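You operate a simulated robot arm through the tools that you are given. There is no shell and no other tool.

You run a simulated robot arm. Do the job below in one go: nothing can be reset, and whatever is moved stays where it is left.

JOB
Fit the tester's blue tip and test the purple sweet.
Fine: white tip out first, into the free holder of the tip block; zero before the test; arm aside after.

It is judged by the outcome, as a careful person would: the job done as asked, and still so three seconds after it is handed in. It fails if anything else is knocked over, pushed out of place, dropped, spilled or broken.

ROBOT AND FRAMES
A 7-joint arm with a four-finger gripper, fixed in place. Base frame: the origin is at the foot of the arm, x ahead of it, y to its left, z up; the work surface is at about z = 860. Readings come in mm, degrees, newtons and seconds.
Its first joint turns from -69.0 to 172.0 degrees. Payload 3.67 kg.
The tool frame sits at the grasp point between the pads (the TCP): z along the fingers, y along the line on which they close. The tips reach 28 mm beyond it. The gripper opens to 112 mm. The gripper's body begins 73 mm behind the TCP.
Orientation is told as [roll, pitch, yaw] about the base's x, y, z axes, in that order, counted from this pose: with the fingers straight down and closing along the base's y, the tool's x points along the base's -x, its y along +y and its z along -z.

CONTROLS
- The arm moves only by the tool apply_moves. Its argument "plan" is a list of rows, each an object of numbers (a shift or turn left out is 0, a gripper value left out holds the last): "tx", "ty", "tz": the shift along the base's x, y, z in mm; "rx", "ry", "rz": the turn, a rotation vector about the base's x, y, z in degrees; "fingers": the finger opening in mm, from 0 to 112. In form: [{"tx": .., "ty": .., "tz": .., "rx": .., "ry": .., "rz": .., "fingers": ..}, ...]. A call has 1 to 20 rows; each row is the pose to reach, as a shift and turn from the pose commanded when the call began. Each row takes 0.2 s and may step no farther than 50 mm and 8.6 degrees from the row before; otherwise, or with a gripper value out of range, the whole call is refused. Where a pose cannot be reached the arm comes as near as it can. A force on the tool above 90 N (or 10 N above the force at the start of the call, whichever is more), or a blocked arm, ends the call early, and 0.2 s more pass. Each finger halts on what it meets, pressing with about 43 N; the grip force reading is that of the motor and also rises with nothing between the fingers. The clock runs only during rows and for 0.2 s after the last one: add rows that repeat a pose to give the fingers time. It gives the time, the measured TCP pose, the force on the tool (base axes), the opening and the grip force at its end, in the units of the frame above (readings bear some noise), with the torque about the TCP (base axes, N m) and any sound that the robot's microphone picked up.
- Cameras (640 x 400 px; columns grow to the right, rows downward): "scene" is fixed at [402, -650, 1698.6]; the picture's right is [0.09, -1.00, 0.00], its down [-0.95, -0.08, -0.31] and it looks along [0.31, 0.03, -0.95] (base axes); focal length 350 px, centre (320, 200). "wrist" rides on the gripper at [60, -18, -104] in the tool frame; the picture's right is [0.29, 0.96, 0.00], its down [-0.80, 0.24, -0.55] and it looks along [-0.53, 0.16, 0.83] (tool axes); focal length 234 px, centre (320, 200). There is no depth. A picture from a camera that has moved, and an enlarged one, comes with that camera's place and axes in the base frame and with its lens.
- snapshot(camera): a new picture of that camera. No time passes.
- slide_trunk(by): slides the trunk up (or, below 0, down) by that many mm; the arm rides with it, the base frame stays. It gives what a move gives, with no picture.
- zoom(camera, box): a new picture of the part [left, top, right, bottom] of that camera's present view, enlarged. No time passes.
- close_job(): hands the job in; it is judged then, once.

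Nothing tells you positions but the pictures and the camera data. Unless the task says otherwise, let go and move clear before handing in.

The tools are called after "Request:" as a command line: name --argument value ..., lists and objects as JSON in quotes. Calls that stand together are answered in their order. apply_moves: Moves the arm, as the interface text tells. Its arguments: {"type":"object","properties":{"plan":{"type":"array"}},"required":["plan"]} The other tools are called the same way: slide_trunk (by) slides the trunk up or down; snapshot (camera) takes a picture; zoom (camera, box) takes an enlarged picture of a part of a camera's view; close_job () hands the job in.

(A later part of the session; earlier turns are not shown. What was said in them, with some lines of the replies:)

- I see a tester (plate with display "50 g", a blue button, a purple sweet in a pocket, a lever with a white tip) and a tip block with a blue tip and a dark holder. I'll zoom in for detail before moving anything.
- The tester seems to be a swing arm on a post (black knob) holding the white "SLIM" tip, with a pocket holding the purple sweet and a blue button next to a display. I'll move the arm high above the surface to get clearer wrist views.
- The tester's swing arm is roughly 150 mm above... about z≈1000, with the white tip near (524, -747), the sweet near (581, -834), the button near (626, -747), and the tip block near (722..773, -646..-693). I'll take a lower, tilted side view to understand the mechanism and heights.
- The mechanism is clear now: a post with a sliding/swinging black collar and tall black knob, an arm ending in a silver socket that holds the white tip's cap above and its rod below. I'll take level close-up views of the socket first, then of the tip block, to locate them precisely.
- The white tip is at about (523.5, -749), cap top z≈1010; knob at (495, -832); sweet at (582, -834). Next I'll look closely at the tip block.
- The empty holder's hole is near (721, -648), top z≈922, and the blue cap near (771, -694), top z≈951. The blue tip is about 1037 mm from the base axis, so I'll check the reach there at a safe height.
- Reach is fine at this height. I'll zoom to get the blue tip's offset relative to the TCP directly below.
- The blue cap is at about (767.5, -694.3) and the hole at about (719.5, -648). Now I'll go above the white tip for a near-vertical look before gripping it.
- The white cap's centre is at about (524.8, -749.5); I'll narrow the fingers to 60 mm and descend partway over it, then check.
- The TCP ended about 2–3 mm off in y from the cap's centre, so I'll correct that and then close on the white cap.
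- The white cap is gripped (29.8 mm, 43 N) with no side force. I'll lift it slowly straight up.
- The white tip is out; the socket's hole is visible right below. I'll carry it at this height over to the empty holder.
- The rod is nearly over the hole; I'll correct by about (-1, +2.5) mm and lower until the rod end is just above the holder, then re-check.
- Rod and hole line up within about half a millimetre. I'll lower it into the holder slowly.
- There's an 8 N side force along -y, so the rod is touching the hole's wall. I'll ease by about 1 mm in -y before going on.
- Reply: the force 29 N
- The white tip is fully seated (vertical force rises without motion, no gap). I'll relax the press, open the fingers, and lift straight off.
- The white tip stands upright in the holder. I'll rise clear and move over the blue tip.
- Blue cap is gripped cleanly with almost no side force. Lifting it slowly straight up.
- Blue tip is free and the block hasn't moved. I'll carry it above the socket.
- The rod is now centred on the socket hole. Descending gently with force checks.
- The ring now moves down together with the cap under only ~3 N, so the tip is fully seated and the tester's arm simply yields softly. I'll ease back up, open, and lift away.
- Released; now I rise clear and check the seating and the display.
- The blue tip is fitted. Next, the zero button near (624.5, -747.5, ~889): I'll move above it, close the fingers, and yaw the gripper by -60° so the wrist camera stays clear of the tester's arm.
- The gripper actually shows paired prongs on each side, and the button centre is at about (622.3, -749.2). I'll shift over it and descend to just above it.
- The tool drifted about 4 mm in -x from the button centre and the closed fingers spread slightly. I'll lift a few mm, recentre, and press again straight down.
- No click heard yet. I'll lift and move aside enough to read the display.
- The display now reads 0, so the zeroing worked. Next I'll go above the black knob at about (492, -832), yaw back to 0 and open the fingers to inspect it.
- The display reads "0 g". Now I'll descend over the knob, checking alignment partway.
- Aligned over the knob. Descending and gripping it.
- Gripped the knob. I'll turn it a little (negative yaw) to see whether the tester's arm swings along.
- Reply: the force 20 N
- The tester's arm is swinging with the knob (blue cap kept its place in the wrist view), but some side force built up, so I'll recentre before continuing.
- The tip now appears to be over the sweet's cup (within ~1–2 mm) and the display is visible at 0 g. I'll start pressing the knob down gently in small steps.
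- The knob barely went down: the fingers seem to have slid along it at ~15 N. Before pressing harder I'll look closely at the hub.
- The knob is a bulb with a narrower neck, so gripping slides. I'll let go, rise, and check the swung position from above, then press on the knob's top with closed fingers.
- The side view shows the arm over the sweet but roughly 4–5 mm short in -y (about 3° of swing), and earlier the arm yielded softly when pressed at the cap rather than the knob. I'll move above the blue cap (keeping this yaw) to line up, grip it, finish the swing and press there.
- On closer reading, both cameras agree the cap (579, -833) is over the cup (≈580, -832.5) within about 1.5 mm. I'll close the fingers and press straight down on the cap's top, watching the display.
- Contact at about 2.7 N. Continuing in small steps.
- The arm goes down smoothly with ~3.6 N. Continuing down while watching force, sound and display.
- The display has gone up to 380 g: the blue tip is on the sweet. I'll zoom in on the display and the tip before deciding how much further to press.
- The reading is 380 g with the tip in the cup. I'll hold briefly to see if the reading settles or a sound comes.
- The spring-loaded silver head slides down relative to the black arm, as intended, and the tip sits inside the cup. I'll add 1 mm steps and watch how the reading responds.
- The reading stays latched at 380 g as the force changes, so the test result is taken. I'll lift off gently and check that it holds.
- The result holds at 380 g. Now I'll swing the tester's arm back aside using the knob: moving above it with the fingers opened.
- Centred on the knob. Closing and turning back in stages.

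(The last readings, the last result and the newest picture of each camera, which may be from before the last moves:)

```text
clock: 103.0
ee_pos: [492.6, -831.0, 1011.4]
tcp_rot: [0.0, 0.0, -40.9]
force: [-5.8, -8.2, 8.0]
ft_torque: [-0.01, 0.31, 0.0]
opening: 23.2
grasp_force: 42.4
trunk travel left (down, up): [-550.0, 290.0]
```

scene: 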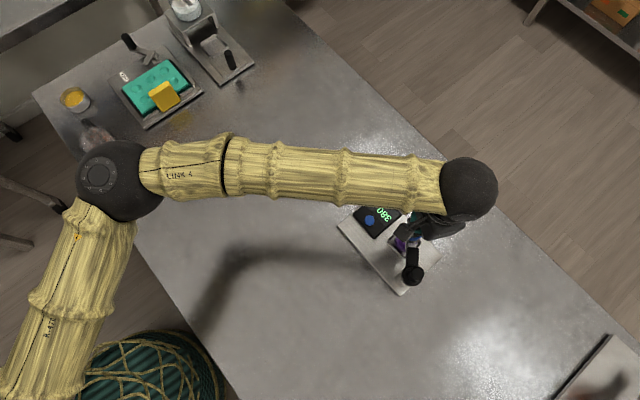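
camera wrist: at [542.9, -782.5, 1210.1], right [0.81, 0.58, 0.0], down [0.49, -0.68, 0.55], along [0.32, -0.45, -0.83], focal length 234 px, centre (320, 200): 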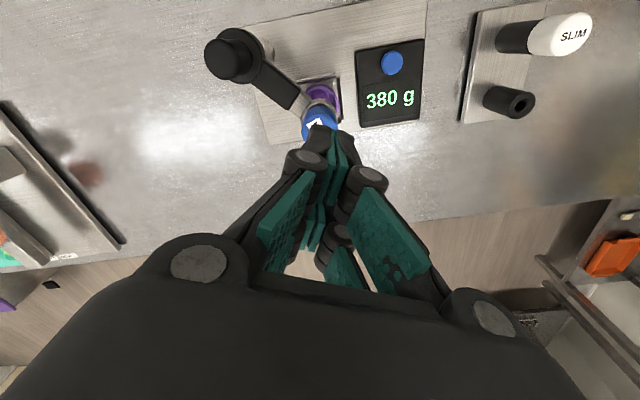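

Request:
apply_moves --plan '[{"tx": -0.5, "ty": -0.7, "tz": 0.8}, {"tx": -0.5, "ty": -0.7, "tz": 0.8, "rz": 5}, {"tx": -0.5, "ty": -0.7, "tz": 0.8, "rz": 10}, {"tx": -0.5, "ty": -0.7, "tz": 0.8, "rz": 15}, {"tx": -0.5, "ty": -0.7, "tz": 0.8, "rz": 15}]'

Request:
snapshot --camera "wrist"

```text
clock: 104.2
ee_pos: [491.2, -831.5, 1013.0]
tcp_rot: [0.0, 0.0, -26.0]
force: [2.1, -13.2, 9.8]
ft_torque: [-0.52, -0.17, 0.01]
opening: 23.4
grasp_force: 43.2
trunk travel left (down, up): [-550.0, 290.0]
```

```text
taken
camera wrist: at [429.8, -821.1, 1116.0], right [0.16, 0.99, 0.0], down [0.82, -0.13, 0.55], along [0.55, -0.09, -0.83], focal length 234 px, centre (320, 200)
```

wrist: 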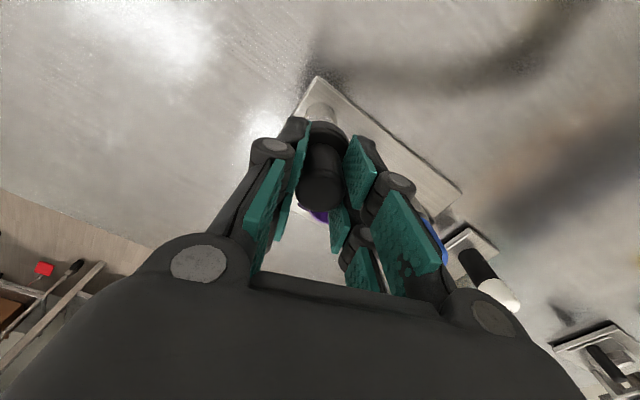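

Request:
apply_moves --plan '[{"tx": 0.1, "ty": -1.2, "tz": 1.0}, {"tx": 0.1, "ty": -1.2, "tz": 1.0, "rz": 5}, {"tx": 0.1, "ty": -1.2, "tz": 1.0, "rz": 10}, {"tx": 0.1, "ty": -1.2, "tz": 1.0, "rz": 14}, {"tx": 0.1, "ty": -1.2, "tz": 1.0, "rz": 14}]'

```text
clock: 105.4
ee_pos: [492.0, -831.8, 1012.6]
tcp_rot: [0.1, 0.1, -12.0]
force: [2.6, 12.9, 0.0]
ft_torque: [0.08, -0.06, 0.05]
opening: 23.5
grasp_force: 42.7
trunk travel left (down, up): [-550.0, 290.0]
```

Request:
apply_moves --plan '[{"tx": 0.2, "ty": 1.2}, {"tx": 0.2, "ty": 1.2, "rz": 4}, {"tx": 0.2, "ty": 1.2, "rz": 8}, {"tx": 0.2, "ty": 1.2, "rz": 12}, {"tx": 0.2, "ty": 1.2, "rz": 12}]'

Request:
snapshot --camera "wrist"

```text
clock: 106.6
ee_pos: [491.7, -833.2, 1013.0]
tcp_rot: [0.1, 0.1, 0.0]
force: [-0.7, 1.8, -0.3]
ft_torque: [-0.17, -0.07, 0.08]
opening: 23.7
grasp_force: 43.0
trunk travel left (down, up): [-550.0, 290.0]
```

```text
taken
camera wrist: at [432.0, -850.2, 1116.1], right [-0.29, 0.96, 0.0], down [0.8, 0.24, 0.55], along [0.53, 0.16, -0.83], focal length 234 px, centre (320, 200)
```

wrist: 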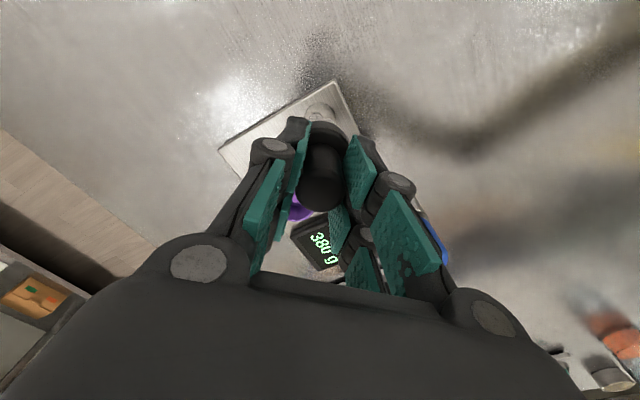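

The tester's arm is back at about its original place and the display still shows 380 g. Releasing the knob and rising.

Request:
apply_moves --plan '[{"tz": 0, "fingers": 30}, {"tz": 0, "fingers": 45}, {"tz": 0, "fingers": 60}, {"tz": 12, "fingers": 60}, {"tz": 35, "fingers": 60}, {"tz": 65, "fingers": 60}, {"tz": 100, "fingers": 60}, {"tz": 100, "fingers": 60}]'

Request:
snapshot --camera "wrist"

```text
clock: 108.4
ee_pos: [494.2, -832.1, 1115.3]
tcp_rot: [0.0, 0.1, 0.0]
force: [-0.3, -0.4, 0.7]
ft_torque: [0.03, 0.04, -0.01]
opening: 60.0
grasp_force: 0.0
trunk travel left (down, up): [-550.0, 290.0]
```

```text
taken
camera wrist: at [434.0, -849.6, 1218.4], right [-0.29, 0.96, 0.0], down [0.8, 0.24, 0.55], along [0.53, 0.16, -0.83], focal length 234 px, centre (320, 200)
```

wrist: 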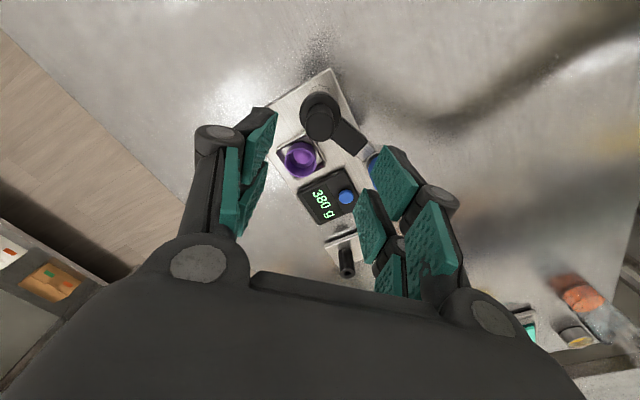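

Now I'll move the robot well clear, back near its start pose, and check the whole scene.

Request:
apply_moves --plan '[{"tx": -10, "ty": 35, "tz": 25}, {"tx": -20, "ty": 75, "tz": 50}, {"tx": -30, "ty": 115, "tz": 75}, {"tx": -40, "ty": 155, "tz": 100}, {"tx": -50, "ty": 195, "tz": 125}, {"tx": -55, "ty": 235, "tz": 150}, {"tx": -55, "ty": 245, "tz": 180}, {"tx": -55, "ty": 245, "tz": 180}]'

Request:
snapshot --camera "scene"

Request:
zoom --camera "scene" --box '[300, 130, 460, 310]'

Request:
zoom --camera "scene" --box '[330, 180, 450, 300]'

Request:
snapshot --camera "wrist"

```text
clock: 110.2
ee_pos: [435.7, -588.0, 1291.5]
tcp_rot: [0.0, 0.0, 0.1]
force: [0.8, -0.2, 0.2]
ft_torque: [0.0, -0.01, -0.01]
opening: 60.0
grasp_force: 0.0
trunk travel left (down, up): [-550.0, 290.0]
```

```text
taken
```

scene: 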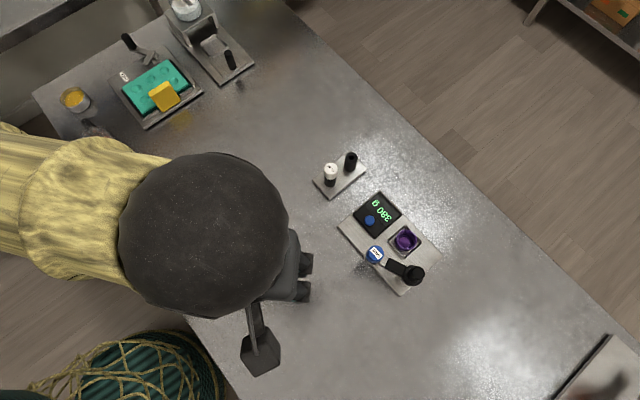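

```text
2.22 times, centred on (380, 220) of scene
camera zoom: at [402.0, -650.0, 1698.6], right [0.09, -1.0, 0.0], down [-0.95, -0.08, -0.31], along [0.31, 0.03, -0.95], focal length 777 px, centre (187, 156)
```

zoom: 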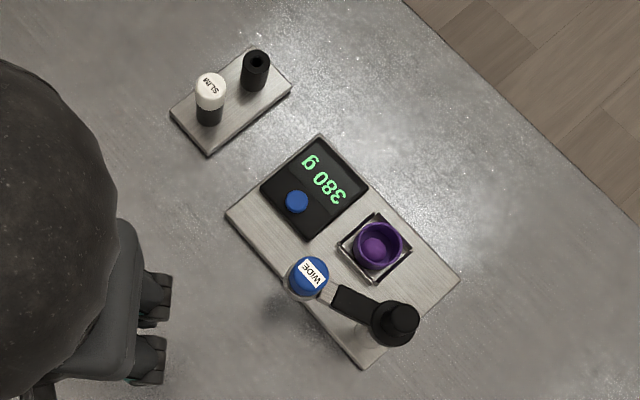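

```text
3.33 times, centred on (390, 240) of scene
camera zoom: at [402.0, -650.0, 1698.6], right [0.09, -1.0, 0.0], down [-0.95, -0.08, -0.31], along [0.31, 0.03, -0.95], focal length 1166 px, centre (87, 67)
```

zoom: 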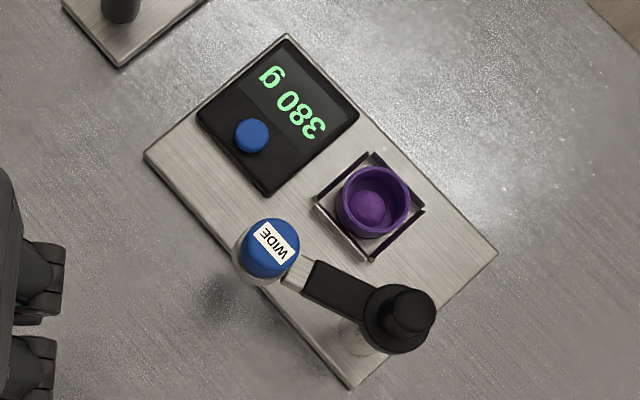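

```text
taken
camera wrist: at [376.2, -604.8, 1394.9], right [-0.29, 0.96, 0.0], down [0.8, 0.24, 0.55], along [0.53, 0.16, -0.83], focal length 234 px, centre (320, 200)
```

wrist: 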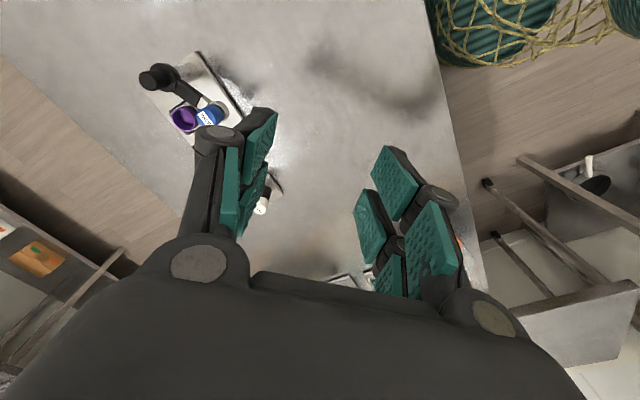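

Everything checks out:
- The blue "WIDE" tip is fitted in the tester's arm, and I pressed it down firmly.
- The white tip stands in the holder that was free.
- The display went to 0 g before the test and now holds 380 g.
- The tester's arm is back aside, with nothing else moved and the robot clear.

I'm handing in the job now.

Request:
close_job

```text
The job is handed in.
```

The blue tip is fitted and the purple sweet is tested: the tester reads 380 g, and it held that reading after I lifted off.

- **White tip:** it came out first and stands in the tip block's holder that was free.
- **Zero:** I pressed the tester's button before the test, and the display went from 50 g to 0 g.
- **Test:** I swung the tester's arm over the sweet and pressed the blue tip down. The reading stopped at 380 g and didn't change when I pressed slightly harder. I couldn't see the tip touching the sweet directly, so I'm going by the display. The tester made no sound.
- **Afterwards:** the tester's arm is swung back to about where it started, and the robot is clear of the table. In the final pictures nothing else had moved.
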